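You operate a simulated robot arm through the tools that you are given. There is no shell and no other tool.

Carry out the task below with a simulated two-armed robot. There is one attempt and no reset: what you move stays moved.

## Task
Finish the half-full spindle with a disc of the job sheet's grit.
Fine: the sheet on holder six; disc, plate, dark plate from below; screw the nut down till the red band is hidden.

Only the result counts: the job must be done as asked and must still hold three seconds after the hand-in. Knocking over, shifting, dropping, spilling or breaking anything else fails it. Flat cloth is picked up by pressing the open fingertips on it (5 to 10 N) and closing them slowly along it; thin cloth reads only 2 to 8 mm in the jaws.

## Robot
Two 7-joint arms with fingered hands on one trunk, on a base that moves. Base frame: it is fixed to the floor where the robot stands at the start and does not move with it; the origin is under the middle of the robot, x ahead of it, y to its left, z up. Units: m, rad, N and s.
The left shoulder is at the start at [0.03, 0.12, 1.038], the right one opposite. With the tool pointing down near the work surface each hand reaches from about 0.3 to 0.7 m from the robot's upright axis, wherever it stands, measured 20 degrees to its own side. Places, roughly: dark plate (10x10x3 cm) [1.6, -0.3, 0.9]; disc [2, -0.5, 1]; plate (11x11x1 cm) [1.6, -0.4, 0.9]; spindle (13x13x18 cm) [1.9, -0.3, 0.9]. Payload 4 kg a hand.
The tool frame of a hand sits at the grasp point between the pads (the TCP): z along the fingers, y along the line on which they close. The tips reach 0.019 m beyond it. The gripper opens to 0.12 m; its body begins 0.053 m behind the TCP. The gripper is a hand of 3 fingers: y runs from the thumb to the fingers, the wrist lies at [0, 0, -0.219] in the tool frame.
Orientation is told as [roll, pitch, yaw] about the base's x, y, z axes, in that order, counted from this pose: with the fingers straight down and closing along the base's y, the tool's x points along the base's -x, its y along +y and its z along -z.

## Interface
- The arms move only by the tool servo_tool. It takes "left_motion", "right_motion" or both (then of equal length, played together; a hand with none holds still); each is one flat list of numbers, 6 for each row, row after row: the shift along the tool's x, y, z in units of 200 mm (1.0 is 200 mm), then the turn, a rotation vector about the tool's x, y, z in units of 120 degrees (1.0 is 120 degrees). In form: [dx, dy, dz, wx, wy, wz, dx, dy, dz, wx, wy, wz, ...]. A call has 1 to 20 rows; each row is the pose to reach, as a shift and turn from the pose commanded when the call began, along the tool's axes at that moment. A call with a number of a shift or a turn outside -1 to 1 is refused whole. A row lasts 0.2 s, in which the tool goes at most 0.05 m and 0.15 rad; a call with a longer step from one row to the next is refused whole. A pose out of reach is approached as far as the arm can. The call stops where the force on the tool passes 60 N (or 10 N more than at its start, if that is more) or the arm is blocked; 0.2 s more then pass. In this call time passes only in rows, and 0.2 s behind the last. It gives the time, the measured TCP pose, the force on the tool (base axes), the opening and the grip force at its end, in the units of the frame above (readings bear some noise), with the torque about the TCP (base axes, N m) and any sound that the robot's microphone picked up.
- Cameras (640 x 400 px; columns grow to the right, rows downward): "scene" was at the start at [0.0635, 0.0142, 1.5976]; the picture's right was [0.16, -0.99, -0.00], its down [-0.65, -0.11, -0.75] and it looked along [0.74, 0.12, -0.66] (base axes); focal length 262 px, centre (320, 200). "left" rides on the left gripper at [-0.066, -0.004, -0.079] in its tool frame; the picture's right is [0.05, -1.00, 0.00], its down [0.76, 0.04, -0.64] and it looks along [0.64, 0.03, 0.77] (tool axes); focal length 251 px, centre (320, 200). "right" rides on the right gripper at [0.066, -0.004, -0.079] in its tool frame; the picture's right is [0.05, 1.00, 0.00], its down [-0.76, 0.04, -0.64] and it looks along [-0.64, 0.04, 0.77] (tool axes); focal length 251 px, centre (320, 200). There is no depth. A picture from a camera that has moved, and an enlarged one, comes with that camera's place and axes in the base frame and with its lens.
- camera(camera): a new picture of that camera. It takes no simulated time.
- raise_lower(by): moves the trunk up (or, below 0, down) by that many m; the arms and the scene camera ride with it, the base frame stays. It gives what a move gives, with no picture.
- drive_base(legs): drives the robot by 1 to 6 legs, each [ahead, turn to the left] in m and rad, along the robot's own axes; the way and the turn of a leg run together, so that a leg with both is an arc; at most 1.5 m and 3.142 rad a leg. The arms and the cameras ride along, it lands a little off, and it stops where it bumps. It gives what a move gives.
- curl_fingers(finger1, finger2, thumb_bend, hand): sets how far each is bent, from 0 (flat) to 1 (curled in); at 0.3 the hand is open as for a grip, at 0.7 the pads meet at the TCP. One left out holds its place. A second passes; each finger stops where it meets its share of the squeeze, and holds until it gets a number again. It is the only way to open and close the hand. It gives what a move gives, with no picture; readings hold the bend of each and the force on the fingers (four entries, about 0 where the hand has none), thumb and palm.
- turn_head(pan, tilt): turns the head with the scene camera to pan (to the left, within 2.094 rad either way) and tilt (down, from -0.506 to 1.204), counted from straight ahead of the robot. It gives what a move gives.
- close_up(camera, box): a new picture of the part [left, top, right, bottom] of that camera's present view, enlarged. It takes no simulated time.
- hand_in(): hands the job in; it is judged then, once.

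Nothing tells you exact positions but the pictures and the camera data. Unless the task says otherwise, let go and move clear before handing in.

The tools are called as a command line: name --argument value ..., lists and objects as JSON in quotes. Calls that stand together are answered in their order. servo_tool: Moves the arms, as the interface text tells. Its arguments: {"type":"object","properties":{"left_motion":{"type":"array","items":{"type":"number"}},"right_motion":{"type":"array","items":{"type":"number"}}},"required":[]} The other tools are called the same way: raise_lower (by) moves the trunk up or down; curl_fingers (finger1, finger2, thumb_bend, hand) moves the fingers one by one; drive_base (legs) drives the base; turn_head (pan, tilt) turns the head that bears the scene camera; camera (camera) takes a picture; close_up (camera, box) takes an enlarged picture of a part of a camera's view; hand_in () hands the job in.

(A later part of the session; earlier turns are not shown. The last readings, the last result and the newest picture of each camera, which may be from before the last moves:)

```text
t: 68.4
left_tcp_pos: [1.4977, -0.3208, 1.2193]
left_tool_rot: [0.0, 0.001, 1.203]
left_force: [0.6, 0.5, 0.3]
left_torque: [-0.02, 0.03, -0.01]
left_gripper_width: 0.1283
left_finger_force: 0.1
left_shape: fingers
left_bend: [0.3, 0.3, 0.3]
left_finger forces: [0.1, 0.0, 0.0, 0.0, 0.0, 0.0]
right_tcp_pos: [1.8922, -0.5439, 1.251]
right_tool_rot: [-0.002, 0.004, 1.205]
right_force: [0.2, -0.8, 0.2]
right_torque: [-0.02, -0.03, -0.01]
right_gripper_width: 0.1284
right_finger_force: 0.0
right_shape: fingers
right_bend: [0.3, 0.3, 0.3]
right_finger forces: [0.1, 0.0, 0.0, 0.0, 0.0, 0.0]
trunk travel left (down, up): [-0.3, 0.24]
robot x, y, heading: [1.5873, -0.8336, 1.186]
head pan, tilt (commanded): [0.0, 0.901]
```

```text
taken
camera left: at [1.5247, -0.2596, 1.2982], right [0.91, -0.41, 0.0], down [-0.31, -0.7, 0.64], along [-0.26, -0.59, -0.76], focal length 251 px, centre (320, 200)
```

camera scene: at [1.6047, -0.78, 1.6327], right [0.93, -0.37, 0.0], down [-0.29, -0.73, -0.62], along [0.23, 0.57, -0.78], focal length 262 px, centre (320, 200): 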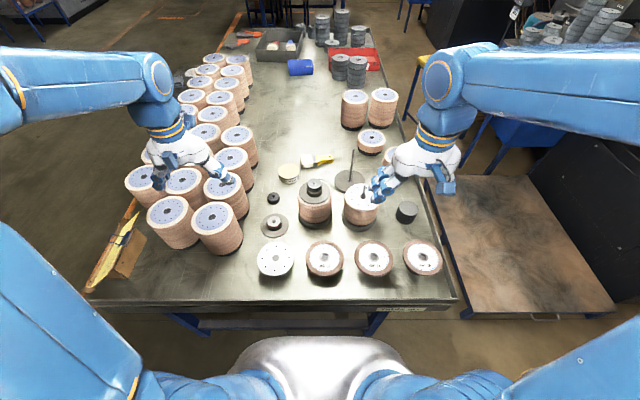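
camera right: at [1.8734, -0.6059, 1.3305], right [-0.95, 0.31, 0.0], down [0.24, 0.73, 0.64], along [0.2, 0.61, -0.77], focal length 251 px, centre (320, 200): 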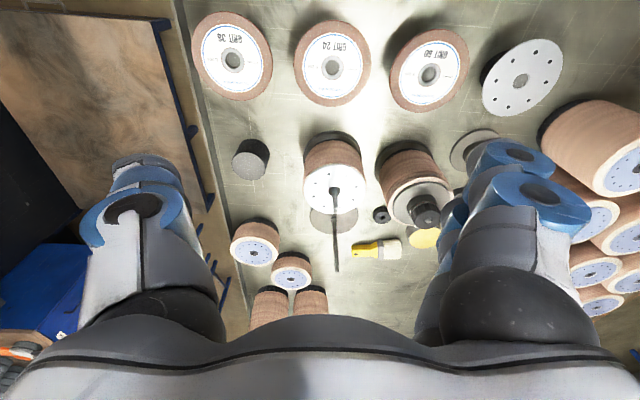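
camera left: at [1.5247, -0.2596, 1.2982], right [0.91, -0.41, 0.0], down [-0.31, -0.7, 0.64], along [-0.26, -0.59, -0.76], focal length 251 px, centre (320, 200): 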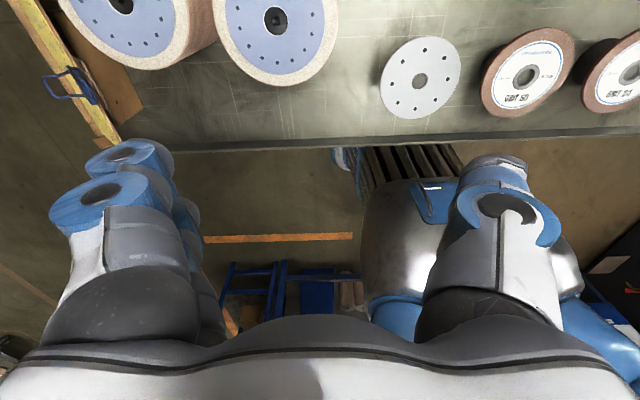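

The robot stands well at the table end. I'll rotate the right hand 90° (so it closes front-to-back, clear of neighbouring discs) while staying high above the GRIT 24 disc, and open the fingers wider.

servo_tool --right_motion '[-0.01, 0.008, 0, 0, 0, -0.0625, -0.02, 0.016, 0, 0, 0, -0.125, -0.03, 0.024, 0, 0, 0, -0.1875, -0.04, 0.032, 0, 0, 0, -0.25, -0.05, 0.04, 0, 0, 0, -0.3125, -0.06, 0.048, 0, 0, 0, -0.375, -0.07, 0.056, 0, 0, 0, -0.4375, -0.08, 0.064, 0, 0, 0, -0.5, -0.085, 0.072, 0, 0, 0, -0.5625, -0.09, 0.08, 0, 0, 0, -0.625, -0.095, 0.088, 0, 0, 0, -0.6875, -0.1035, 0.093, 0, 0, 0, -0.75]'

curl_fingers --hand "right" --finger1 0.2 --finger2 0.2 --thumb_bend 0.2

camera --camera "right"

camera --camera "scene"

```text
t: 71.0
left_tcp_pos: [1.4973, -0.3229, 1.2217]
left_tool_rot: [0.0, 0.0, 1.205]
left_force: [-0.7, -0.3, -0.2]
left_torque: [0.0, -0.01, -0.01]
left_gripper_width: 0.1284
left_finger_force: 0.1
left_shape: fingers
left_bend: [0.3, 0.3, 0.3]
left_finger forces: [0.1, 0.0, 0.0, 0.0, 0.0, 0.1]
right_tcp_pos: [1.8812, -0.5192, 1.2516]
right_tool_rot: [0.003, 0.002, 2.779]
right_force: [0.2, 0.7, 0.2]
right_torque: [0.04, 0.01, 0.02]
right_gripper_width: 0.1284
right_finger_force: 0.0
right_shape: fingers
right_bend: [0.3, 0.3, 0.3]
right_finger forces: [0.0, 0.1, 0.0, 0.0, 0.0, 0.0]
trunk travel left (down, up): [-0.3, 0.24]
robot x, y, heading: [1.5873, -0.8359, 1.189]
head pan, tilt (commanded): [0.0, 0.901]
```

```text
t: 72.0
left_tcp_pos: [1.498, -0.3225, 1.2205]
left_tool_rot: [0.0, 0.0, 1.205]
left_force: [-0.4, 0.2, -0.6]
left_torque: [-0.02, 0.0, 0.01]
left_gripper_width: 0.1283
left_finger_force: 0.0
left_shape: fingers
left_bend: [0.3, 0.3, 0.3]
left_finger forces: [0.0, 0.0, 0.0, 0.0, 0.0, 0.0]
right_tcp_pos: [1.8816, -0.5194, 1.2518]
right_tool_rot: [0.004, 0.003, 2.775]
right_force: [-0.4, 0.9, -0.5]
right_torque: [0.0, 0.01, 0.01]
right_gripper_width: 0.1431
right_finger_force: 0.1
right_shape: fingers
right_bend: [0.2, 0.2, 0.2]
right_finger forces: [0.0, 0.0, 0.1, 0.0, 0.1, 0.0]
trunk travel left (down, up): [-0.3, 0.24]
robot x, y, heading: [1.5856, -0.8334, 1.189]
head pan, tilt (commanded): [0.0, 0.901]
```

```text
taken
camera right: at [1.9464, -0.5386, 1.3312], right [-0.31, -0.95, 0.0], down [-0.73, 0.24, 0.64], along [-0.61, 0.19, -0.77], focal length 251 px, centre (320, 200)
```

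right: 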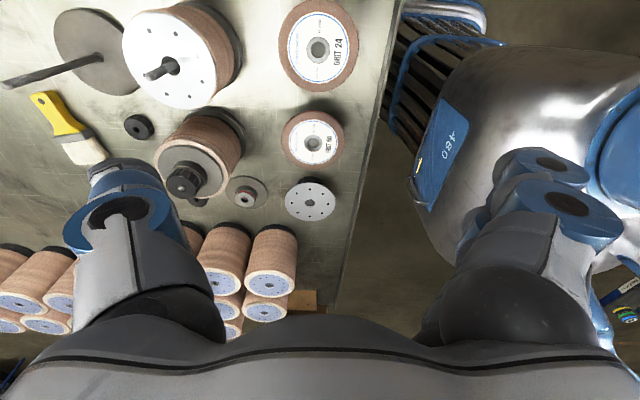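

```text
taken
camera scene: at [1.6042, -0.7822, 1.6328], right [0.93, -0.37, 0.0], down [-0.29, -0.73, -0.62], along [0.23, 0.58, -0.78], focal length 262 px, centre (320, 200)
```

scene: 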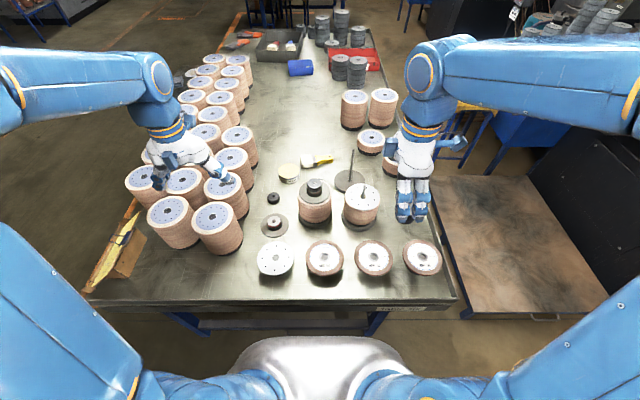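

The hand turned well: thumb to the spindle side, fingers toward me. I'll descend toward the disc in stages.

servo_tool --right_motion '[0.001, -0.003, 0.13, 0, 0, 0, 0.002, -0.006, 0.27, 0, 0, 0, 0.003, -0.009, 0.41, 0, 0, 0, 0.0035, -0.012, 0.55, 0, 0, 0, 0.0035, -0.012, 0.69, 0, 0, 0, 0.0035, -0.012, 0.83, 0, 0, 0, 0.0035, -0.012, 0.95, 0, 0, 0, 0.0035, -0.012, 1.0, 0, 0, 0]'

camera --camera "right"

close_up --camera "scene" --box '[300, 160, 460, 290]'

```text
t: 73.8
left_tcp_pos: [1.4969, -0.3225, 1.2206]
left_tool_rot: [-0.002, 0.001, 1.204]
left_force: [0.5, 0.0, -0.2]
left_torque: [-0.01, -0.01, 0.0]
left_gripper_width: 0.128
left_finger_force: 0.0
left_shape: fingers
left_bend: [0.3, 0.3, 0.3]
left_finger forces: [0.0, 0.1, 0.1, 0.0, 0.0, 0.0]
right_tcp_pos: [1.8841, -0.5159, 1.0512]
right_tool_rot: [0.003, 0.0, 2.774]
right_force: [-0.6, 0.7, -0.2]
right_torque: [0.03, 0.0, 0.01]
right_gripper_width: 0.1434
right_finger_force: 0.1
right_shape: fingers
right_bend: [0.2, 0.2, 0.2]
right_finger forces: [0.0, 0.0, 0.0, 0.0, 0.1, 0.0]
trunk travel left (down, up): [-0.3, 0.24]
robot x, y, heading: [1.5829, -0.8365, 1.19]
head pan, tilt (commanded): [0.0, 0.901]
```

```text
taken
camera right: at [1.9481, -0.5363, 1.1304], right [-0.31, -0.95, 0.0], down [-0.73, 0.24, 0.64], along [-0.61, 0.19, -0.77], focal length 251 px, centre (320, 200)
```

right: 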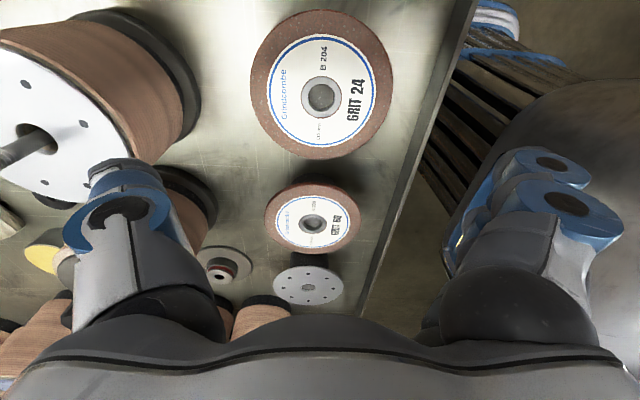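

```text
3.08 times, centred on (380, 225) of scene
camera zoom: at [1.6042, -0.7821, 1.6328], right [0.93, -0.37, 0.0], down [-0.29, -0.73, -0.62], along [0.23, 0.58, -0.78], focal length 806 px, centre (135, 123)
```

zoom: 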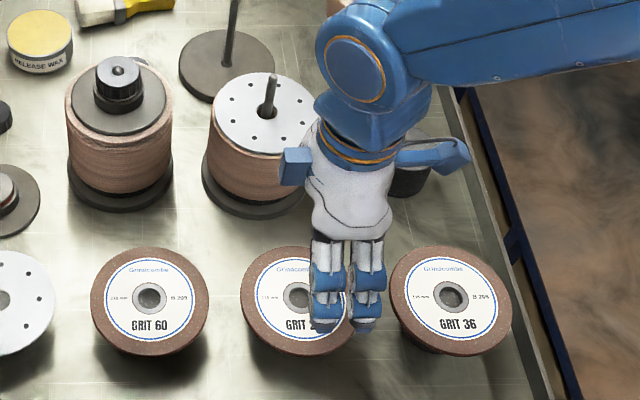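

The disc sits right under the tool centre (1.884, -0.516). I'll descend so the fingertips straddle its rim.

servo_tool --right_motion '[0.001, 0, 0.12, 0, 0, 0, 0.002, 0, 0.24, 0, 0, 0, 0.002, 0, 0.36, 0, 0, 0, 0.002, 0, 0.48, 0, 0, 0, 0.002, 0, 0.58, 0, 0, 0, 0.002, 0, 0.635, 0, 0, 0]'

camera --camera "right"

close_up --camera "scene" --box '[300, 180, 460, 290]'

```text
t: 75.2
left_tcp_pos: [1.4968, -0.3222, 1.2218]
left_tool_rot: [0.0, -0.001, 1.204]
left_force: [1.2, 0.2, 0.3]
left_torque: [0.0, -0.02, 0.03]
left_gripper_width: 0.1282
left_finger_force: 0.1
left_shape: fingers
left_bend: [0.3, 0.3, 0.3]
left_finger forces: [0.0, 0.0, 0.0, 0.1, 0.0, 0.0]
right_tcp_pos: [1.8839, -0.5193, 0.9248]
right_tool_rot: [0.004, 0.003, 2.776]
right_force: [-0.1, -0.6, -0.1]
right_torque: [0.02, -0.04, 0.01]
right_gripper_width: 0.1432
right_finger_force: 0.2
right_shape: fingers
right_bend: [0.2, 0.2, 0.2]
right_finger forces: [0.0, 0.0, 0.1, 0.0, 0.1, 0.1]
trunk travel left (down, up): [-0.3, 0.24]
robot x, y, heading: [1.5871, -0.8332, 1.187]
head pan, tilt (commanded): [0.0, 0.901]
```

```text
taken
camera right: at [1.9486, -0.538, 1.0041], right [-0.31, -0.95, 0.0], down [-0.73, 0.24, 0.64], along [-0.61, 0.19, -0.77], focal length 251 px, centre (320, 200)
```

right: 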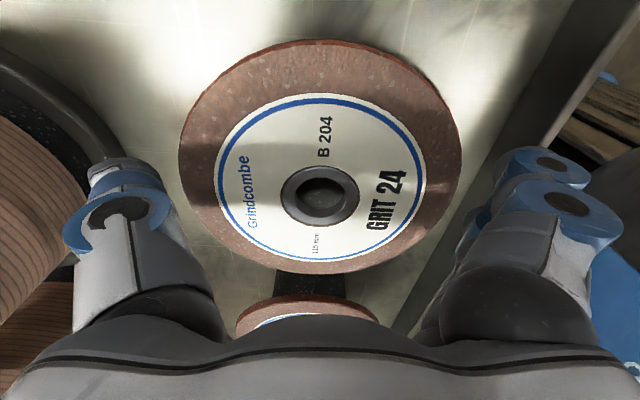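

```text
3.64 times, centred on (380, 235) of scene
camera zoom: at [1.6043, -0.7819, 1.6328], right [0.93, -0.37, 0.0], down [-0.29, -0.73, -0.62], along [0.23, 0.58, -0.78], focal length 953 px, centre (102, 73)
```

zoom: 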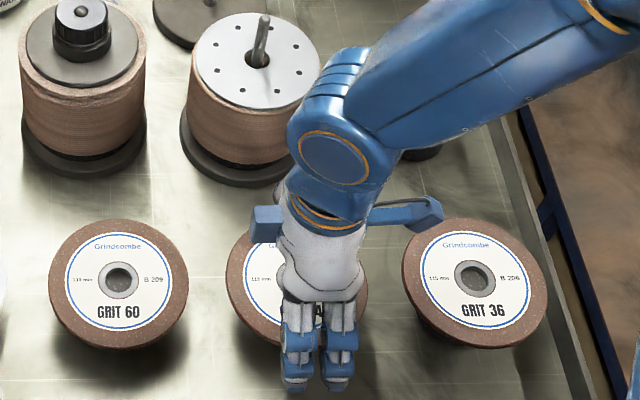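

The disc is centred between the open fingers at fingertip height. I'll close gently in steps.

curl_fingers --hand "right" --finger1 0.32 --finger2 0.32 --thumb_bend 0.32

camera --camera "right"

```text
t: 76.2
left_tcp_pos: [1.4969, -0.3226, 1.2207]
left_tool_rot: [0.0, -0.001, 1.204]
left_force: [0.0, 0.2, 0.1]
left_torque: [0.03, -0.03, 0.02]
left_gripper_width: 0.1281
left_finger_force: 0.1
left_shape: fingers
left_bend: [0.3, 0.3, 0.3]
left_finger forces: [0.0, 0.0, 0.0, 0.1, 0.0, 0.1]
right_tcp_pos: [1.8832, -0.5196, 0.9253]
right_tool_rot: [0.003, 0.0, 2.777]
right_force: [-1.2, 1.0, 0.9]
right_torque: [0.06, 0.02, 0.0]
right_gripper_width: 0.1257
right_finger_force: 1.7
right_shape: fingers
right_bend: [0.32, 0.31, 0.31]
right_finger forces: [0.6, 0.9, 0.0, 0.1, 2.2, 0.0]
trunk travel left (down, up): [-0.3, 0.24]
robot x, y, heading: [1.5828, -0.8364, 1.19]
head pan, tilt (commanded): [0.0, 0.901]
```

```text
taken
camera right: at [1.9485, -0.5383, 1.0043], right [-0.31, -0.95, 0.0], down [-0.73, 0.24, 0.64], along [-0.61, 0.19, -0.77], focal length 251 px, centre (320, 200)
```

right: 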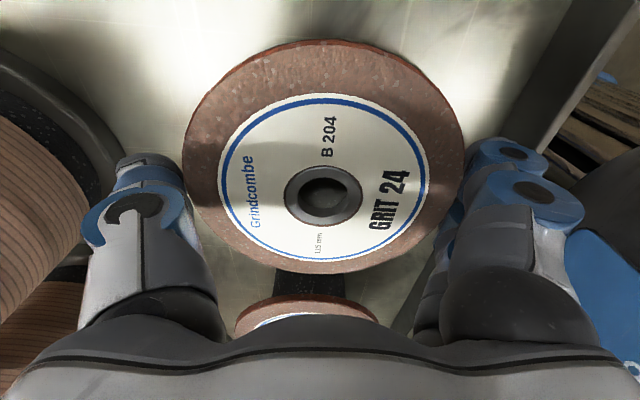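

All three fingers touch the rim; I'll tighten the grip.

curl_fingers --hand "right" --finger1 0.4 --finger2 0.4 --thumb_bend 0.4

camera --camera "right"

```text
t: 77.2
left_tcp_pos: [1.4971, -0.3227, 1.2207]
left_tool_rot: [-0.001, 0.002, 1.205]
left_force: [-0.4, 0.9, 0.7]
left_torque: [-0.02, 0.01, -0.02]
left_gripper_width: 0.1282
left_finger_force: 0.0
left_shape: fingers
left_bend: [0.3, 0.3, 0.3]
left_finger forces: [0.1, 0.1, 0.0, 0.1, 0.0, 0.1]
right_tcp_pos: [1.8834, -0.5188, 0.9259]
right_tool_rot: [0.001, 0.002, 2.775]
right_force: [1.1, -0.2, 12.0]
right_torque: [-0.34, 0.15, 0.02]
right_gripper_width: 0.1219
right_finger_force: 15.9
right_shape: fingers
right_bend: [0.35, 0.35, 0.33]
right_finger forces: [7.9, 8.8, 0.0, 0.0, 14.0, 0.0]
trunk travel left (down, up): [-0.3, 0.24]
robot x, y, heading: [1.5795, -0.8373, 1.187]
head pan, tilt (commanded): [0.0, 0.901]
```

```text
taken
camera right: at [1.9482, -0.5387, 1.0048], right [-0.31, -0.95, 0.0], down [-0.73, 0.24, 0.64], along [-0.61, 0.2, -0.77], focal length 251 px, centre (320, 200)
```

right: 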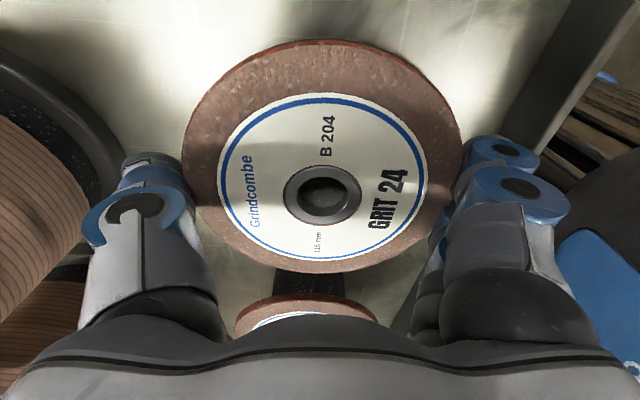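

There is some downward push from the fingers; I'll test with a tiny lift and check if the disc comes along.

servo_tool --right_motion '[0, 0, -0.005, 0, 0, 0, 0, 0, -0.01, 0, 0, 0, 0, 0, -0.02, 0, 0, 0, 0, 0, -0.03, 0, 0, 0, 0, 0, -0.04, 0, 0, 0]'

camera --camera "right"

close_up --camera "scene" --box '[320, 200, 440, 290]'

```text
t: 78.4
left_tcp_pos: [1.4978, -0.3227, 1.2207]
left_tool_rot: [0.0, 0.001, 1.204]
left_force: [0.1, 0.6, 0.3]
left_torque: [0.02, -0.02, -0.02]
left_gripper_width: 0.1285
left_finger_force: 0.0
left_shape: fingers
left_bend: [0.3, 0.3, 0.3]
left_finger forces: [0.0, 0.0, 0.1, 0.0, 0.0, 0.0]
right_tcp_pos: [1.8832, -0.5179, 0.9321]
right_tool_rot: [0.003, 0.0, 2.777]
right_force: [-0.1, 0.7, -1.9]
right_torque: [0.04, -0.01, 0.03]
right_gripper_width: 0.1184
right_finger_force: 9.2
right_shape: fingers
right_bend: [0.37, 0.36, 0.33]
right_finger forces: [4.2, 5.1, 0.0, 0.1, 9.1, 0.0]
trunk travel left (down, up): [-0.3, 0.24]
robot x, y, heading: [1.5819, -0.8361, 1.187]
head pan, tilt (commanded): [0.0, 0.901]
```

```text
taken
camera right: at [1.9482, -0.5377, 1.0115], right [-0.31, -0.95, 0.0], down [-0.73, 0.24, 0.64], along [-0.61, 0.19, -0.77], focal length 251 px, centre (320, 200)
```

right: 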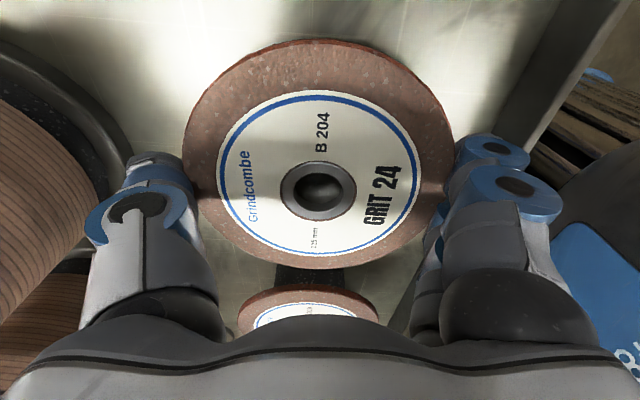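

```text
4.44 times, centred on (380, 245) of scene
camera zoom: at [1.6043, -0.7823, 1.6328], right [0.93, -0.37, 0.0], down [-0.29, -0.73, -0.62], along [0.23, 0.58, -0.78], focal length 1164 px, centre (53, 0)
```

zoom: 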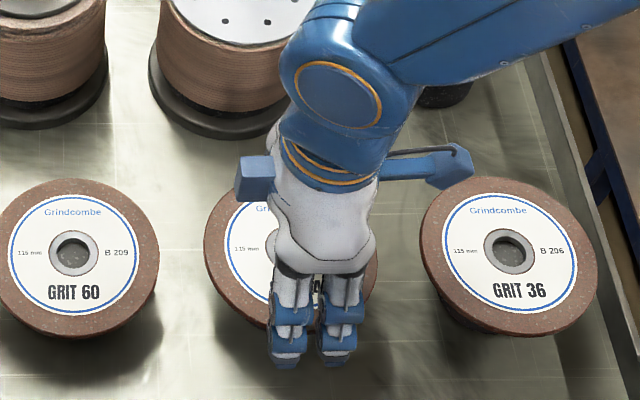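

The hand now carries about 2 N, so the disc seems lifted. I'll re-tighten and raise a bit more to confirm.

curl_fingers --hand "right" --finger1 0.45 --finger2 0.45 --thumb_bend 0.45

camera --camera "right"

```text
t: 79.4
left_tcp_pos: [1.4981, -0.3221, 1.2215]
left_tool_rot: [-0.001, 0.001, 1.203]
left_force: [0.5, 1.1, -0.6]
left_torque: [0.0, -0.07, 0.02]
left_gripper_width: 0.1284
left_finger_force: 0.1
left_shape: fingers
left_bend: [0.3, 0.3, 0.3]
left_finger forces: [0.0, 0.0, 0.0, 0.1, 0.0, 0.1]
right_tcp_pos: [1.8838, -0.5177, 0.9334]
right_tool_rot: [0.004, 0.001, 2.778]
right_force: [1.0, 0.5, 0.9]
right_torque: [0.1, -0.1, 0.03]
right_gripper_width: 0.1151
right_finger_force: 16.2
right_shape: fingers
right_bend: [0.4, 0.39, 0.34]
right_finger forces: [7.1, 8.2, 0.0, 0.0, 16.2, 0.0]
trunk travel left (down, up): [-0.3, 0.24]
robot x, y, heading: [1.5855, -0.8338, 1.187]
head pan, tilt (commanded): [0.0, 0.901]
```

```text
taken
camera right: at [1.9483, -0.5375, 1.0117], right [-0.31, -0.95, 0.0], down [-0.73, 0.24, 0.64], along [-0.61, 0.19, -0.77], focal length 251 px, centre (320, 200)
```

right: 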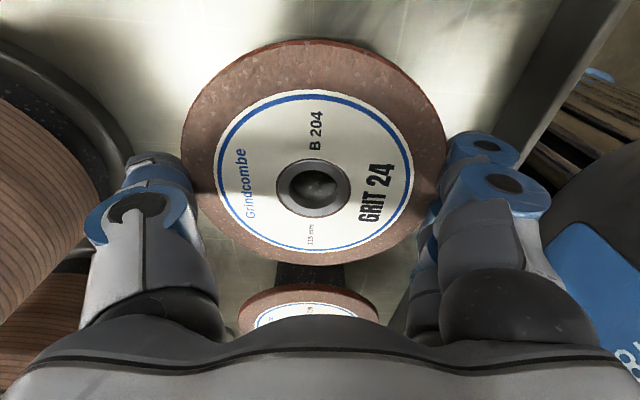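

The disc slides down the splayed fingers as they close, so this top grip is not secure. I'll open again and study the finger geometry before choosing a better grip.

curl_fingers --hand "right" --finger1 0.3 --finger2 0.3 --thumb_bend 0.3

curl_fingers --hand "right" --finger1 0.15 --finger2 0.15 --thumb_bend 0.15

camera --camera "right"

camera --camera "scene"

```text
t: 80.4
left_tcp_pos: [1.4975, -0.3235, 1.2195]
left_tool_rot: [0.0, -0.001, 1.204]
left_force: [0.1, -0.2, 0.3]
left_torque: [0.02, 0.03, -0.03]
left_gripper_width: 0.1285
left_finger_force: 0.1
left_shape: fingers
left_bend: [0.3, 0.3, 0.3]
left_finger forces: [0.1, 0.0, 0.0, 0.0, 0.0, 0.0]
right_tcp_pos: [1.8841, -0.5187, 0.9323]
right_tool_rot: [0.002, 0.002, 2.775]
right_force: [-0.1, -0.1, -1.0]
right_torque: [0.04, 0.01, 0.0]
right_gripper_width: 0.1279
right_finger_force: 0.1
right_shape: fingers
right_bend: [0.3, 0.3, 0.3]
right_finger forces: [0.0, 0.1, 0.0, 0.1, 0.0, 0.0]
trunk travel left (down, up): [-0.3, 0.24]
robot x, y, heading: [1.5815, -0.8358, 1.187]
head pan, tilt (commanded): [0.0, 0.901]
```

```text
t: 81.4
left_tcp_pos: [1.4967, -0.3228, 1.2198]
left_tool_rot: [-0.001, 0.0, 1.205]
left_force: [-0.3, 0.6, 0.3]
left_torque: [0.05, 0.02, 0.01]
left_gripper_width: 0.1286
left_finger_force: 0.0
left_shape: fingers
left_bend: [0.3, 0.3, 0.3]
left_finger forces: [0.0, 0.0, 0.0, 0.1, 0.1, 0.0]
right_tcp_pos: [1.883, -0.5172, 0.9318]
right_tool_rot: [0.004, 0.002, 2.774]
right_force: [0.6, 0.2, -0.7]
right_torque: [0.01, -0.03, -0.01]
right_gripper_width: 0.1502
right_finger_force: 0.1
right_shape: fingers
right_bend: [0.15, 0.15, 0.15]
right_finger forces: [0.0, 0.0, 0.0, 0.0, 0.0, 0.1]
trunk travel left (down, up): [-0.3, 0.24]
robot x, y, heading: [1.5872, -0.832, 1.188]
head pan, tilt (commanded): [0.0, 0.901]
```

```text
taken
camera right: at [1.9483, -0.5376, 1.0116], right [-0.31, -0.95, 0.0], down [-0.73, 0.24, 0.64], along [-0.61, 0.19, -0.77], focal length 251 px, centre (320, 200)
```

right: 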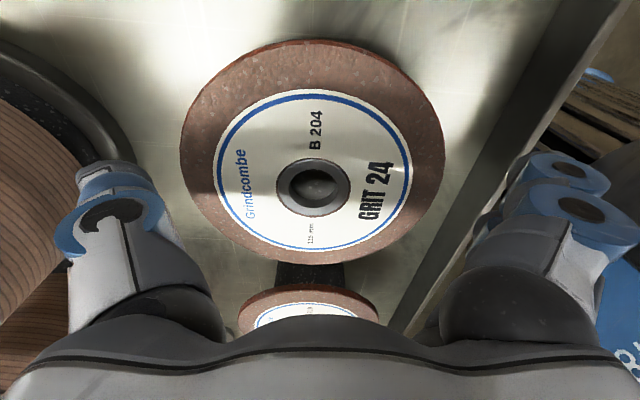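

```text
taken
camera scene: at [1.6042, -0.7821, 1.6328], right [0.93, -0.37, 0.0], down [-0.29, -0.73, -0.62], along [0.23, 0.58, -0.78], focal length 262 px, centre (320, 200)
```

scene: 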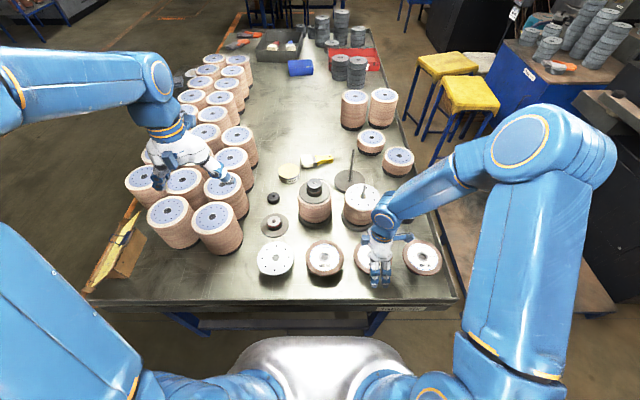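

The disc is back on its puck. I'll bring the left wrist camera round to look at the right hand's fingers from the side.

servo_tool --left_motion '[0.02, -0.062, 0, 0, 0, -0.062, 0.04, -0.125, 0, 0, 0, -0.125, 0.06, -0.187, 0, 0, 0, -0.187, 0.08, -0.25, 0, 0, 0, -0.25, 0.1, -0.312, 0, 0, 0, -0.312, 0.12, -0.375, 0, 0, 0, -0.375, 0.14, -0.437, 0, 0, 0, -0.437, 0.16, -0.5, 0, 0, 0, -0.5, 0.18, -0.562, 0, 0, 0, -0.562, 0.2, -0.625, 0, 0, 0, -0.625, 0.22, -0.687, 0.05, 0, 0, -0.687, 0.2335, -0.7475, 0.1, 0, 0, -0.748]'

camera --camera "left"

```text
t: 84.0
left_tcp_pos: [1.6215, -0.4201, 1.2006]
left_tool_rot: [-0.001, -0.003, 2.774]
left_force: [-0.4, -0.4, 0.3]
left_torque: [-0.01, 0.0, -0.01]
left_gripper_width: 0.1285
left_finger_force: 0.0
left_shape: fingers
left_bend: [0.3, 0.3, 0.3]
left_finger forces: [0.1, 0.1, 0.0, 0.0, 0.0, 0.0]
right_tcp_pos: [1.8857, -0.519, 0.932]
right_tool_rot: [0.005, -0.002, 2.774]
right_force: [0.5, 0.7, 0.2]
right_torque: [-0.01, -0.02, -0.03]
right_gripper_width: 0.1499
right_finger_force: 0.0
right_shape: fingers
right_bend: [0.15, 0.15, 0.15]
right_finger forces: [0.0, 0.1, 0.1, 0.0, 0.1, 0.0]
trunk travel left (down, up): [-0.3, 0.24]
robot x, y, heading: [1.5859, -0.8351, 1.193]
head pan, tilt (commanded): [0.0, 0.901]
```

```text
taken
camera left: at [1.561, -0.3924, 1.2794], right [0.41, 0.91, 0.0], down [0.7, -0.32, 0.64], along [0.59, -0.26, -0.77], focal length 251 px, centre (320, 200)
```

left: 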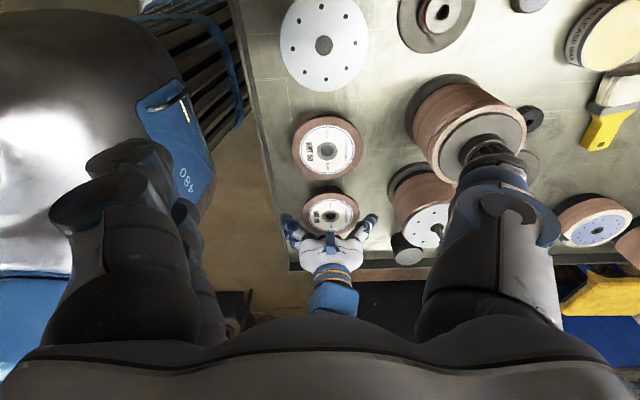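

I can see the right hand from above-left; I'll lower and tilt the left camera for a more sideways view.

servo_tool --left_motion '[0.045, 0, 0.11, 0, 0.031, 0, 0.09, 0, 0.22, 0, 0.062, 0, 0.14, 0, 0.34, 0, 0.094, 0, 0.18, 0, 0.45, 0, 0.125, 0, 0.23, 0, 0.56, 0, 0.156, 0, 0.27, 0, 0.68, 0, 0.188, 0, 0.32, 0, 0.79, 0, 0.219, 0, 0.367, -0.0075, 0.9, 0, 0.25, 0]'

camera --camera "left"

camera --camera "scene"

```text
t: 85.8
left_tcp_pos: [1.6895, -0.4438, 1.0202]
left_tool_rot: [0.0, 0.524, 2.771]
left_force: [-0.4, -0.1, -0.1]
left_torque: [-0.03, -0.01, 0.04]
left_gripper_width: 0.1283
left_finger_force: 0.0
left_shape: fingers
left_bend: [0.3, 0.3, 0.3]
left_finger forces: [0.0, 0.0, 0.0, 0.0, 0.0, 0.0]
right_tcp_pos: [1.8844, -0.5162, 0.9321]
right_tool_rot: [0.004, 0.001, 2.775]
right_force: [-0.5, 0.2, 0.4]
right_torque: [-0.01, -0.02, 0.0]
right_gripper_width: 0.1502
right_finger_force: 0.0
right_shape: fingers
right_bend: [0.15, 0.15, 0.15]
right_finger forces: [0.0, 0.0, 0.0, 0.0, 0.0, 0.0]
trunk travel left (down, up): [-0.3, 0.24]
robot x, y, heading: [1.5829, -0.8355, 1.187]
head pan, tilt (commanded): [0.0, 0.901]
```

```text
taken
camera left: at [1.6009, -0.4043, 1.0552], right [0.4, 0.91, 0.03], down [0.3, -0.16, 0.94], along [0.86, -0.37, -0.34], focal length 251 px, centre (320, 200)
```

left: 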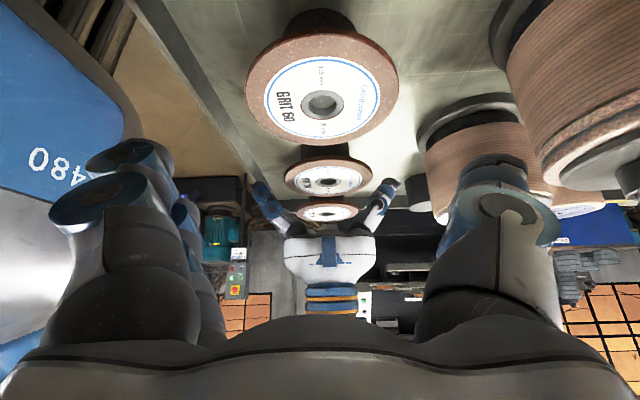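

```text
taken
camera scene: at [1.6042, -0.7808, 1.6328], right [0.93, -0.37, 0.0], down [-0.29, -0.73, -0.62], along [0.23, 0.58, -0.78], focal length 262 px, centre (320, 200)
```

scene: 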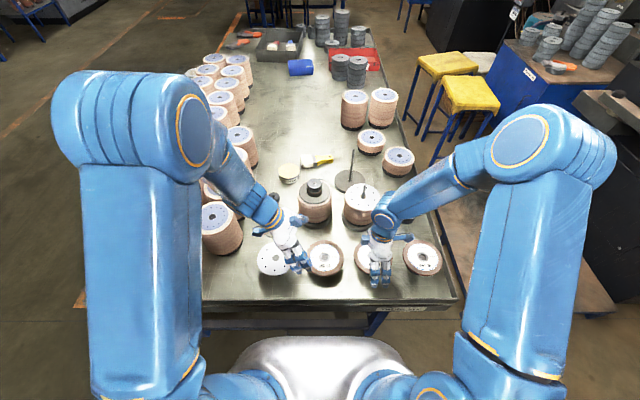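

Now I have a side view (upside down) of the right hand's fingers around the disc; I'll enlarge it.

close_up --camera "left" --box '[230, 140, 430, 330]'

```text
2.11 times, centred on (330, 235) of left
camera zoom: at [1.6009, -0.4043, 1.0552], right [0.4, 0.91, 0.03], down [0.3, -0.16, 0.94], along [0.86, -0.37, -0.34], focal length 529 px, centre (299, 126)
```

zoom: 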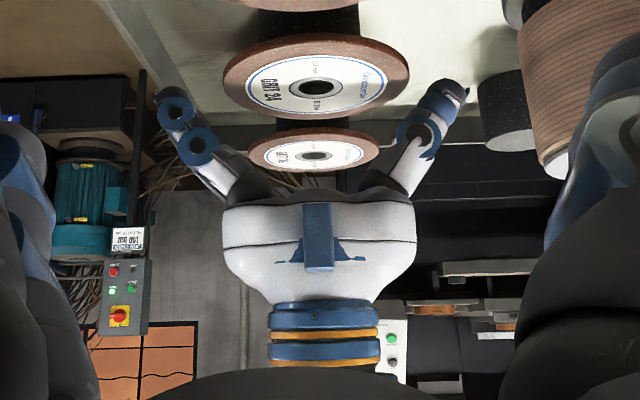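

The side view shows the fingers splay outward and only their rounded tips met the rim before. I'll lower the hand 20 mm (and shift 4 mm to centre) so the flat part of the pads meets the rim.

servo_tool --right_motion '[0, -0.006, 0.03, 0, 0, 0, 0, -0.012, 0.06, 0, 0, 0, 0, -0.0185, 0.09, 0, 0, 0, 0, -0.0185, 0.105, 0, 0, 0]'

curl_fingers --hand "right" --finger1 0.28 --finger2 0.28 --thumb_bend 0.28

camera --camera "right"

close_up --camera "left" --box '[230, 140, 430, 330]'

```text
t: 86.8
left_tcp_pos: [1.6895, -0.4449, 1.0206]
left_tool_rot: [0.001, 0.523, 2.771]
left_force: [-0.1, -0.6, 1.0]
left_torque: [0.03, 0.01, 0.0]
left_gripper_width: 0.128
left_finger_force: 0.0
left_shape: fingers
left_bend: [0.3, 0.3, 0.3]
left_finger forces: [0.0, 0.1, 0.1, 0.0, 0.1, 0.0]
right_tcp_pos: [1.8858, -0.5147, 0.9125]
right_tool_rot: [0.002, 0.002, 2.776]
right_force: [0.2, 0.1, 0.1]
right_torque: [0.05, 0.02, -0.03]
right_gripper_width: 0.15
right_finger_force: 0.0
right_shape: fingers
right_bend: [0.15, 0.15, 0.15]
right_finger forces: [0.1, 0.0, 0.0, 0.0, 0.1, 0.1]
trunk travel left (down, up): [-0.3, 0.24]
robot x, y, heading: [1.5858, -0.8315, 1.19]
head pan, tilt (commanded): [0.0, 0.901]
```

```text
t: 87.8
left_tcp_pos: [1.6905, -0.4438, 1.0204]
left_tool_rot: [0.001, 0.523, 2.772]
left_force: [-0.7, 0.3, 0.1]
left_torque: [0.0, 0.01, -0.01]
left_gripper_width: 0.1283
left_finger_force: 0.0
left_shape: fingers
left_bend: [0.3, 0.3, 0.3]
left_finger forces: [0.0, 0.1, 0.0, 0.0, 0.0, 0.0]
right_tcp_pos: [1.8851, -0.5157, 0.9122]
right_tool_rot: [0.003, 0.002, 2.776]
right_force: [1.1, 0.6, 5.7]
right_torque: [-0.01, 0.06, -0.03]
right_gripper_width: 0.1364
right_finger_force: 5.8
right_shape: fingers
right_bend: [0.26, 0.25, 0.24]
right_finger forces: [1.7, 3.6, 0.0, 0.0, 5.7, 0.0]
trunk travel left (down, up): [-0.3, 0.24]
robot x, y, heading: [1.5838, -0.8351, 1.19]
head pan, tilt (commanded): [0.0, 0.901]
```

```text
taken
camera right: at [1.9504, -0.5347, 0.9911], right [-0.31, -0.95, 0.0], down [-0.73, 0.24, 0.64], along [-0.61, 0.19, -0.77], focal length 251 px, centre (320, 200)
```

right: 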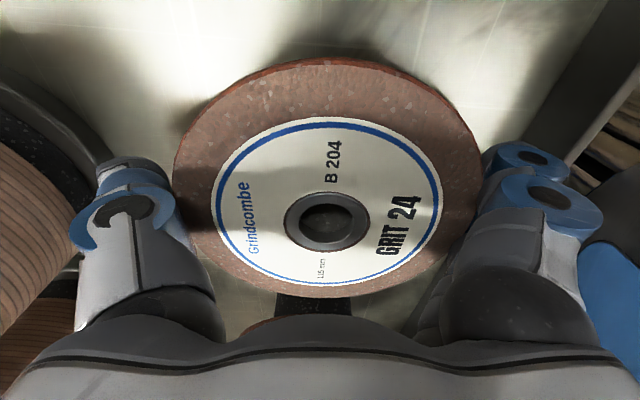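

```text
2.11 times, centred on (330, 235) of left
camera zoom: at [1.6008, -0.4054, 1.056], right [0.41, 0.91, 0.03], down [0.3, -0.16, 0.94], along [0.86, -0.37, -0.34], focal length 529 px, centre (299, 126)
```

zoom: 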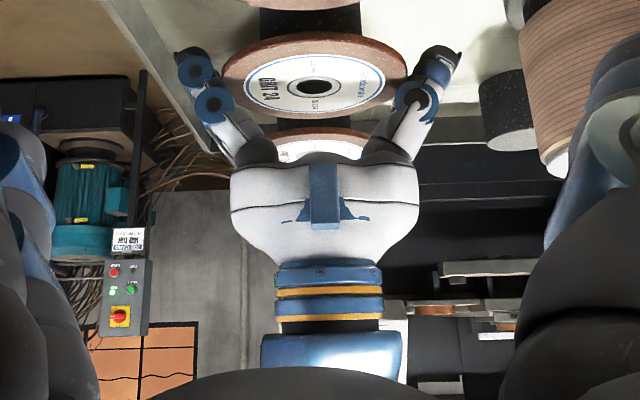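

Contact is at the finger joints here, still sloping, so a top grip won't be secure. I'll use a flat pinch instead: thumb above, fingers below the overhanging rim, with the hand horizontal from the front. First I open, lift clear and restore the left arm, then back the base off for room.

curl_fingers --hand "right" --finger1 0.12 --finger2 0.12 --thumb_bend 0.12

camera --camera "right"

```text
t: 88.8
left_tcp_pos: [1.6894, -0.444, 1.0203]
left_tool_rot: [0.0, 0.524, 2.771]
left_force: [0.3, -0.4, 0.0]
left_torque: [-0.02, 0.04, -0.01]
left_gripper_width: 0.1283
left_finger_force: 0.0
left_shape: fingers
left_bend: [0.3, 0.3, 0.3]
left_finger forces: [0.1, 0.0, 0.0, 0.0, 0.1, 0.1]
right_tcp_pos: [1.8861, -0.5149, 0.9109]
right_tool_rot: [0.004, 0.001, 2.775]
right_force: [0.0, 1.2, 0.7]
right_torque: [0.0, -0.02, 0.0]
right_gripper_width: 0.1535
right_finger_force: 0.1
right_shape: fingers
right_bend: [0.13, 0.13, 0.12]
right_finger forces: [0.1, 0.0, 0.0, 0.0, 0.0, 0.0]
trunk travel left (down, up): [-0.3, 0.24]
robot x, y, heading: [1.5808, -0.8347, 1.19]
head pan, tilt (commanded): [0.0, 0.901]
```

```text
taken
camera right: at [1.9504, -0.5346, 0.9909], right [-0.31, -0.95, 0.0], down [-0.73, 0.24, 0.64], along [-0.61, 0.19, -0.77], focal length 251 px, centre (320, 200)
```

right: 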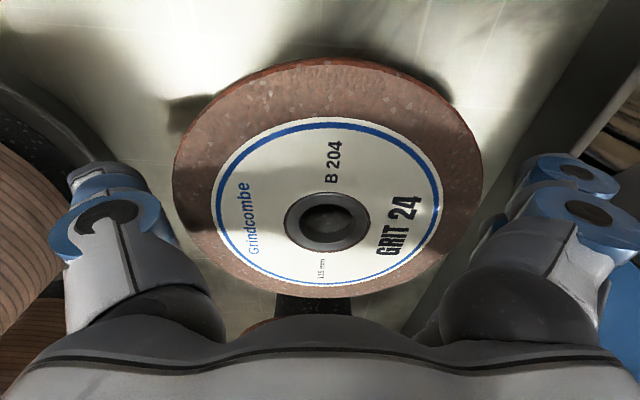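

Releasing looks fine and the disc is level on its puck. Raising both hands.

servo_tool --left_motion '[0.0625, 0, -0.108, 0, -0.031, 0, 0.125, 0, -0.217, 0, -0.062, 0, 0.1875, 0, -0.325, 0, -0.094, 0, 0.25, 0, -0.433, 0, -0.125, 0, 0.3125, 0, -0.541, 0, -0.156, 0, 0.375, 0, -0.65, 0, -0.188, 0, 0.4375, 0, -0.758, 0, -0.219, 0, 0.5, 0, -0.866, 0, -0.25, 0]' --right_motion '[0, 0, -0.06, 0, 0, 0, 0, 0, -0.16, 0, 0, 0, 0, 0, -0.3, 0, 0, 0, 0, 0, -0.45, 0, 0, 0, 0, 0, -0.6, 0, 0, 0, 0, 0, -0.75, 0, 0, 0, 0, 0, -0.9, 0, 0, 0, 0, 0, -1.0, 0, 0, 0]'

camera --camera "scene"

```text
t: 90.6
left_tcp_pos: [1.6882, -0.4457, 1.2217]
left_tool_rot: [-0.002, -0.002, 2.772]
left_force: [0.1, 0.2, -0.1]
left_torque: [0.0, -0.01, -0.02]
left_gripper_width: 0.1285
left_finger_force: 0.1
left_shape: fingers
left_bend: [0.3, 0.3, 0.3]
left_finger forces: [0.0, 0.1, 0.0, 0.0, 0.1, 0.0]
right_tcp_pos: [1.8871, -0.5162, 1.1129]
right_tool_rot: [0.005, 0.002, 2.778]
right_force: [-0.5, 0.0, -0.5]
right_torque: [-0.01, -0.04, 0.0]
right_gripper_width: 0.1535
right_finger_force: 0.1
right_shape: fingers
right_bend: [0.13, 0.13, 0.12]
right_finger forces: [0.1, 0.0, 0.0, 0.1, 0.0, 0.0]
trunk travel left (down, up): [-0.3, 0.24]
robot x, y, heading: [1.5865, -0.8359, 1.188]
head pan, tilt (commanded): [0.0, 0.901]
```

```text
taken
camera scene: at [1.6046, -0.7833, 1.6328], right [0.93, -0.37, 0.0], down [-0.29, -0.73, -0.62], along [0.23, 0.58, -0.78], focal length 262 px, centre (320, 200)
```

scene: 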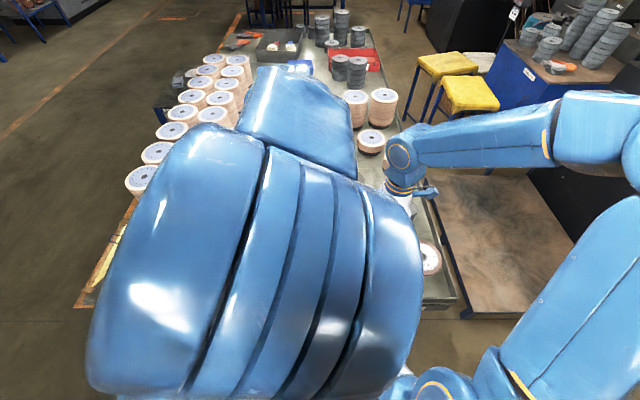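

I'll return the left hand to its side pose and raise the right hand further.

servo_tool --left_motion '[-0.077, -0.015, 0, 0, 0, 0.062, -0.154, -0.03, 0, 0, 0, 0.125, -0.231, -0.044, 0, 0, 0, 0.187, -0.309, -0.059, 0, 0, 0, 0.25, -0.386, -0.074, 0, 0, 0, 0.312, -0.463, -0.089, 0, 0, 0, 0.375, -0.54, -0.103, 0, 0, 0, 0.437, -0.617, -0.118, 0, 0, 0, 0.5, -0.695, -0.133, 0, 0, 0, 0.562, -0.772, -0.148, 0, 0, 0, 0.625, -0.849, -0.162, 0, 0, 0, 0.687, -0.926, -0.177, 0, 0, 0, 0.748]' --right_motion '[0, 0, -0.05, 0, 0, 0, 0, 0, -0.1, 0, 0, 0, 0, 0, -0.15, 0, 0, 0, 0, 0, -0.2, 0, 0, 0, 0, 0, -0.25, 0, 0, 0, 0, 0, -0.3, 0, 0, 0, 0, 0, -0.35, 0, 0, 0, 0, 0, -0.4, 0, 0, 0, 0, 0, -0.45, 0, 0, 0, 0, 0, -0.5, 0, 0, 0, 0, 0, -0.5, 0, 0, 0, 0, 0, -0.5, 0, 0, 0]'

camera --camera "scene"

```text
t: 93.2
left_tcp_pos: [1.5292, -0.3446, 1.2203]
left_tool_rot: [0.0, -0.001, 1.202]
left_force: [0.7, 0.4, 0.4]
left_torque: [-0.03, -0.03, 0.02]
left_gripper_width: 0.1283
left_finger_force: 0.0
left_shape: fingers
left_bend: [0.3, 0.3, 0.3]
left_finger forces: [0.0, 0.0, 0.0, 0.0, 0.0, 0.0]
right_tcp_pos: [1.8848, -0.5152, 1.2106]
right_tool_rot: [0.003, 0.001, 2.777]
right_force: [-0.3, -0.1, 0.0]
right_torque: [0.0, 0.02, 0.02]
right_gripper_width: 0.1538
right_finger_force: 0.1
right_shape: fingers
right_bend: [0.13, 0.13, 0.12]
right_finger forces: [0.0, 0.0, 0.0, 0.1, 0.0, 0.0]
trunk travel left (down, up): [-0.3, 0.24]
robot x, y, heading: [1.5836, -0.839, 1.189]
head pan, tilt (commanded): [0.0, 0.901]
```

```text
taken
camera scene: at [1.6034, -0.7819, 1.6328], right [0.93, -0.37, 0.0], down [-0.29, -0.73, -0.62], along [0.23, 0.58, -0.78], focal length 262 px, centre (320, 200)
```

scene: 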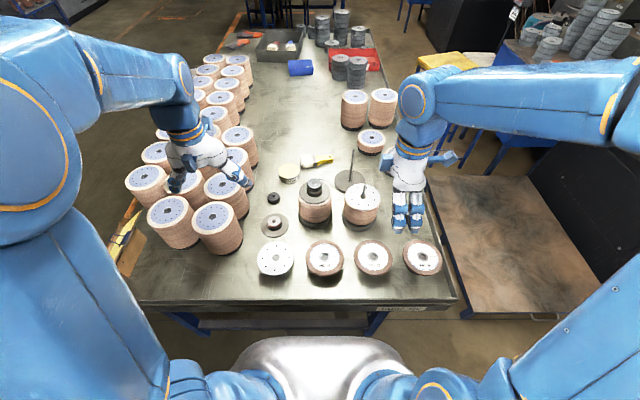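

Now I'll back the base off in short steps to make room for a horizontal approach.

drive_base --legs '[[-0.06, 0]]'

turn_head --pan 0.0 --tilt 0.9

drive_base --legs '[[-0.06, 0]]'

turn_head --pan 0.0 --tilt 0.9

drive_base --legs '[[-0.06, 0]]'

turn_head --pan 0.0 --tilt 0.9

drive_base --legs '[[-0.04, 0]]'

turn_head --pan 0.0 --tilt 0.85

camera --camera "scene"

```text
t: 94.1
left_tcp_pos: [1.5056, -0.4017, 1.2209]
left_tool_rot: [0.001, -0.003, 1.206]
left_force: [-0.1, -0.8, -0.1]
left_torque: [0.06, -0.02, -0.04]
left_gripper_width: 0.1283
left_finger_force: 0.0
left_shape: fingers
left_bend: [0.3, 0.3, 0.3]
left_finger forces: [0.1, 0.0, 0.1, 0.0, 0.0, 0.0]
right_tcp_pos: [1.8629, -0.5724, 1.2121]
right_tool_rot: [0.001, 0.001, 2.775]
right_force: [-0.3, -0.6, 0.0]
right_torque: [0.02, 0.0, 0.0]
right_gripper_width: 0.1538
right_finger_force: 0.1
right_shape: fingers
right_bend: [0.13, 0.13, 0.12]
right_finger forces: [0.0, 0.0, 0.0, 0.1, 0.1, 0.0]
trunk travel left (down, up): [-0.3, 0.24]
robot x, y, heading: [1.5592, -0.8894, 1.189]
head pan, tilt (commanded): [0.0, 0.901]
```

```text
t: 94.7
left_tcp_pos: [1.5074, -0.4017, 1.2222]
left_tool_rot: [0.001, -0.002, 1.204]
left_force: [0.0, 0.5, 0.3]
left_torque: [0.06, -0.01, -0.01]
left_gripper_width: 0.1283
left_finger_force: 0.0
left_shape: fingers
left_bend: [0.3, 0.3, 0.3]
left_finger forces: [0.0, 0.0, 0.0, 0.0, 0.0, 0.0]
right_tcp_pos: [1.8632, -0.5707, 1.2124]
right_tool_rot: [0.001, 0.002, 2.776]
right_force: [-0.6, 0.3, 0.1]
right_torque: [0.03, 0.02, 0.01]
right_gripper_width: 0.1539
right_finger_force: 0.0
right_shape: fingers
right_bend: [0.13, 0.13, 0.12]
right_finger forces: [0.1, 0.1, 0.0, 0.1, 0.0, 0.0]
trunk travel left (down, up): [-0.3, 0.24]
robot x, y, heading: [1.5633, -0.8897, 1.193]
head pan, tilt (commanded): [0.0, 0.901]
```

```text
t: 95.7
left_tcp_pos: [1.483, -0.4579, 1.2216]
left_tool_rot: [0.001, -0.003, 1.204]
left_force: [-0.3, -0.2, -0.4]
left_torque: [-0.01, -0.02, 0.03]
left_gripper_width: 0.1281
left_finger_force: 0.0
left_shape: fingers
left_bend: [0.3, 0.3, 0.3]
left_finger forces: [0.0, 0.0, 0.0, 0.0, 0.0, 0.0]
right_tcp_pos: [1.84, -0.627, 1.2126]
right_tool_rot: [-0.001, 0.002, 2.775]
right_force: [-0.8, -0.3, -0.6]
right_torque: [0.07, 0.0, -0.01]
right_gripper_width: 0.1532
right_finger_force: 0.1
right_shape: fingers
right_bend: [0.13, 0.13, 0.12]
right_finger forces: [0.0, 0.0, 0.0, 0.0, 0.1, 0.0]
trunk travel left (down, up): [-0.3, 0.24]
robot x, y, heading: [1.5382, -0.9422, 1.183]
head pan, tilt (commanded): [0.0, 0.901]
```

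```text
t: 96.3
left_tcp_pos: [1.4847, -0.456, 1.221]
left_tool_rot: [0.001, -0.002, 1.206]
left_force: [-0.6, 0.4, 0.5]
left_torque: [-0.02, 0.01, 0.0]
left_gripper_width: 0.1282
left_finger_force: 0.0
left_shape: fingers
left_bend: [0.3, 0.3, 0.3]
left_finger forces: [0.1, 0.0, 0.0, 0.0, 0.0, 0.0]
right_tcp_pos: [1.8402, -0.6269, 1.2122]
right_tool_rot: [0.003, 0.002, 2.776]
right_force: [-0.3, 0.4, 0.4]
right_torque: [0.02, -0.01, 0.02]
right_gripper_width: 0.1536
right_finger_force: 0.1
right_shape: fingers
right_bend: [0.13, 0.13, 0.12]
right_finger forces: [0.1, 0.0, 0.0, 0.0, 0.0, 0.1]
trunk travel left (down, up): [-0.3, 0.24]
robot x, y, heading: [1.5391, -0.9443, 1.186]
head pan, tilt (commanded): [0.0, 0.901]
```

```text
t: 97.3
left_tcp_pos: [1.4607, -0.5145, 1.2215]
left_tool_rot: [0.0, -0.005, 1.206]
left_force: [-0.3, -1.0, 0.6]
left_torque: [0.03, -0.02, -0.03]
left_gripper_width: 0.1281
left_finger_force: 0.1
left_shape: fingers
left_bend: [0.3, 0.3, 0.3]
left_finger forces: [0.0, 0.0, 0.1, 0.0, 0.0, 0.0]
right_tcp_pos: [1.8171, -0.6848, 1.2131]
right_tool_rot: [0.0, 0.002, 2.774]
right_force: [-0.9, -0.6, -0.3]
right_torque: [0.03, -0.05, 0.01]
right_gripper_width: 0.1538
right_finger_force: 0.1
right_shape: fingers
right_bend: [0.13, 0.13, 0.12]
right_finger forces: [0.0, 0.0, 0.1, 0.0, 0.0, 0.0]
trunk travel left (down, up): [-0.3, 0.24]
robot x, y, heading: [1.5159, -1.0017, 1.19]
head pan, tilt (commanded): [0.0, 0.901]
```

```text
t: 97.9
left_tcp_pos: [1.4608, -0.513, 1.2214]
left_tool_rot: [0.001, -0.002, 1.206]
left_force: [0.1, 0.7, -0.3]
left_torque: [0.01, -0.03, -0.01]
left_gripper_width: 0.128
left_finger_force: 0.0
left_shape: fingers
left_bend: [0.3, 0.3, 0.3]
left_finger forces: [0.0, 0.1, 0.0, 0.0, 0.0, 0.1]
right_tcp_pos: [1.8178, -0.6815, 1.2125]
right_tool_rot: [0.001, 0.0, 2.773]
right_force: [-0.1, 0.2, 0.1]
right_torque: [-0.01, -0.03, 0.0]
right_gripper_width: 0.1536
right_finger_force: 0.0
right_shape: fingers
right_bend: [0.13, 0.13, 0.12]
right_finger forces: [0.0, 0.1, 0.1, 0.0, 0.0, 0.1]
trunk travel left (down, up): [-0.3, 0.24]
robot x, y, heading: [1.5161, -1.0008, 1.183]
head pan, tilt (commanded): [0.0, 0.901]
```

```text
t: 98.7
left_tcp_pos: [1.4462, -0.5495, 1.2209]
left_tool_rot: [0.002, -0.004, 1.207]
left_force: [0.4, -0.6, 0.4]
left_torque: [0.04, -0.01, 0.01]
left_gripper_width: 0.1283
left_finger_force: 0.1
left_shape: fingers
left_bend: [0.3, 0.3, 0.3]
left_finger forces: [0.0, 0.0, 0.0, 0.0, 0.0, 0.0]
right_tcp_pos: [1.8024, -0.721, 1.2131]
right_tool_rot: [0.002, 0.002, 2.774]
right_force: [-0.3, 0.3, -0.2]
right_torque: [0.01, -0.01, -0.01]
right_gripper_width: 0.1534
right_finger_force: 0.1
right_shape: fingers
right_bend: [0.13, 0.13, 0.12]
right_finger forces: [0.0, 0.0, 0.0, 0.0, 0.0, 0.0]
trunk travel left (down, up): [-0.3, 0.24]
robot x, y, heading: [1.4972, -1.0393, 1.19]
head pan, tilt (commanded): [0.0, 0.901]
```

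```text
t: 99.4
left_tcp_pos: [1.4472, -0.5514, 1.222]
left_tool_rot: [0.0, -0.001, 1.206]
left_force: [0.3, 0.5, 0.3]
left_torque: [0.05, -0.01, 0.0]
left_gripper_width: 0.1283
left_finger_force: 0.1
left_shape: fingers
left_bend: [0.3, 0.3, 0.3]
left_finger forces: [0.1, 0.0, 0.0, 0.0, 0.1, 0.0]
right_tcp_pos: [1.8028, -0.7206, 1.2118]
right_tool_rot: [0.002, 0.002, 2.774]
right_force: [0.0, -0.1, -0.2]
right_torque: [0.03, -0.02, -0.02]
right_gripper_width: 0.1536
right_finger_force: 0.2
right_shape: fingers
right_bend: [0.13, 0.13, 0.12]
right_finger forces: [0.0, 0.0, 0.0, 0.0, 0.1, 0.1]
trunk travel left (down, up): [-0.3, 0.24]
robot x, y, heading: [1.5006, -1.0397, 1.186]
head pan, tilt (commanded): [0.0, 0.85]
```

```text
taken
camera scene: at [1.5224, -0.9856, 1.6368], right [0.93, -0.37, 0.0], down [-0.28, -0.7, -0.66], along [0.25, 0.61, -0.75], focal length 262 px, centre (320, 200)
```

scene: 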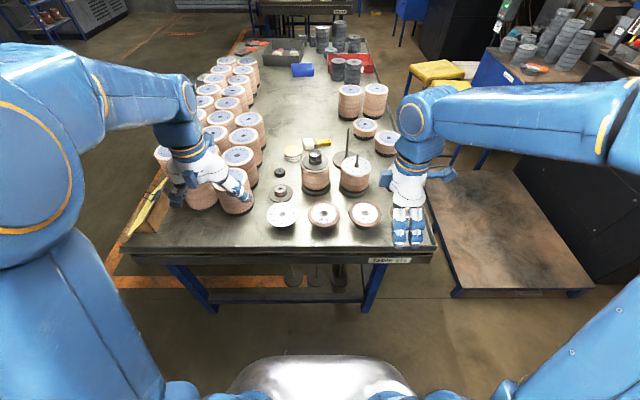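

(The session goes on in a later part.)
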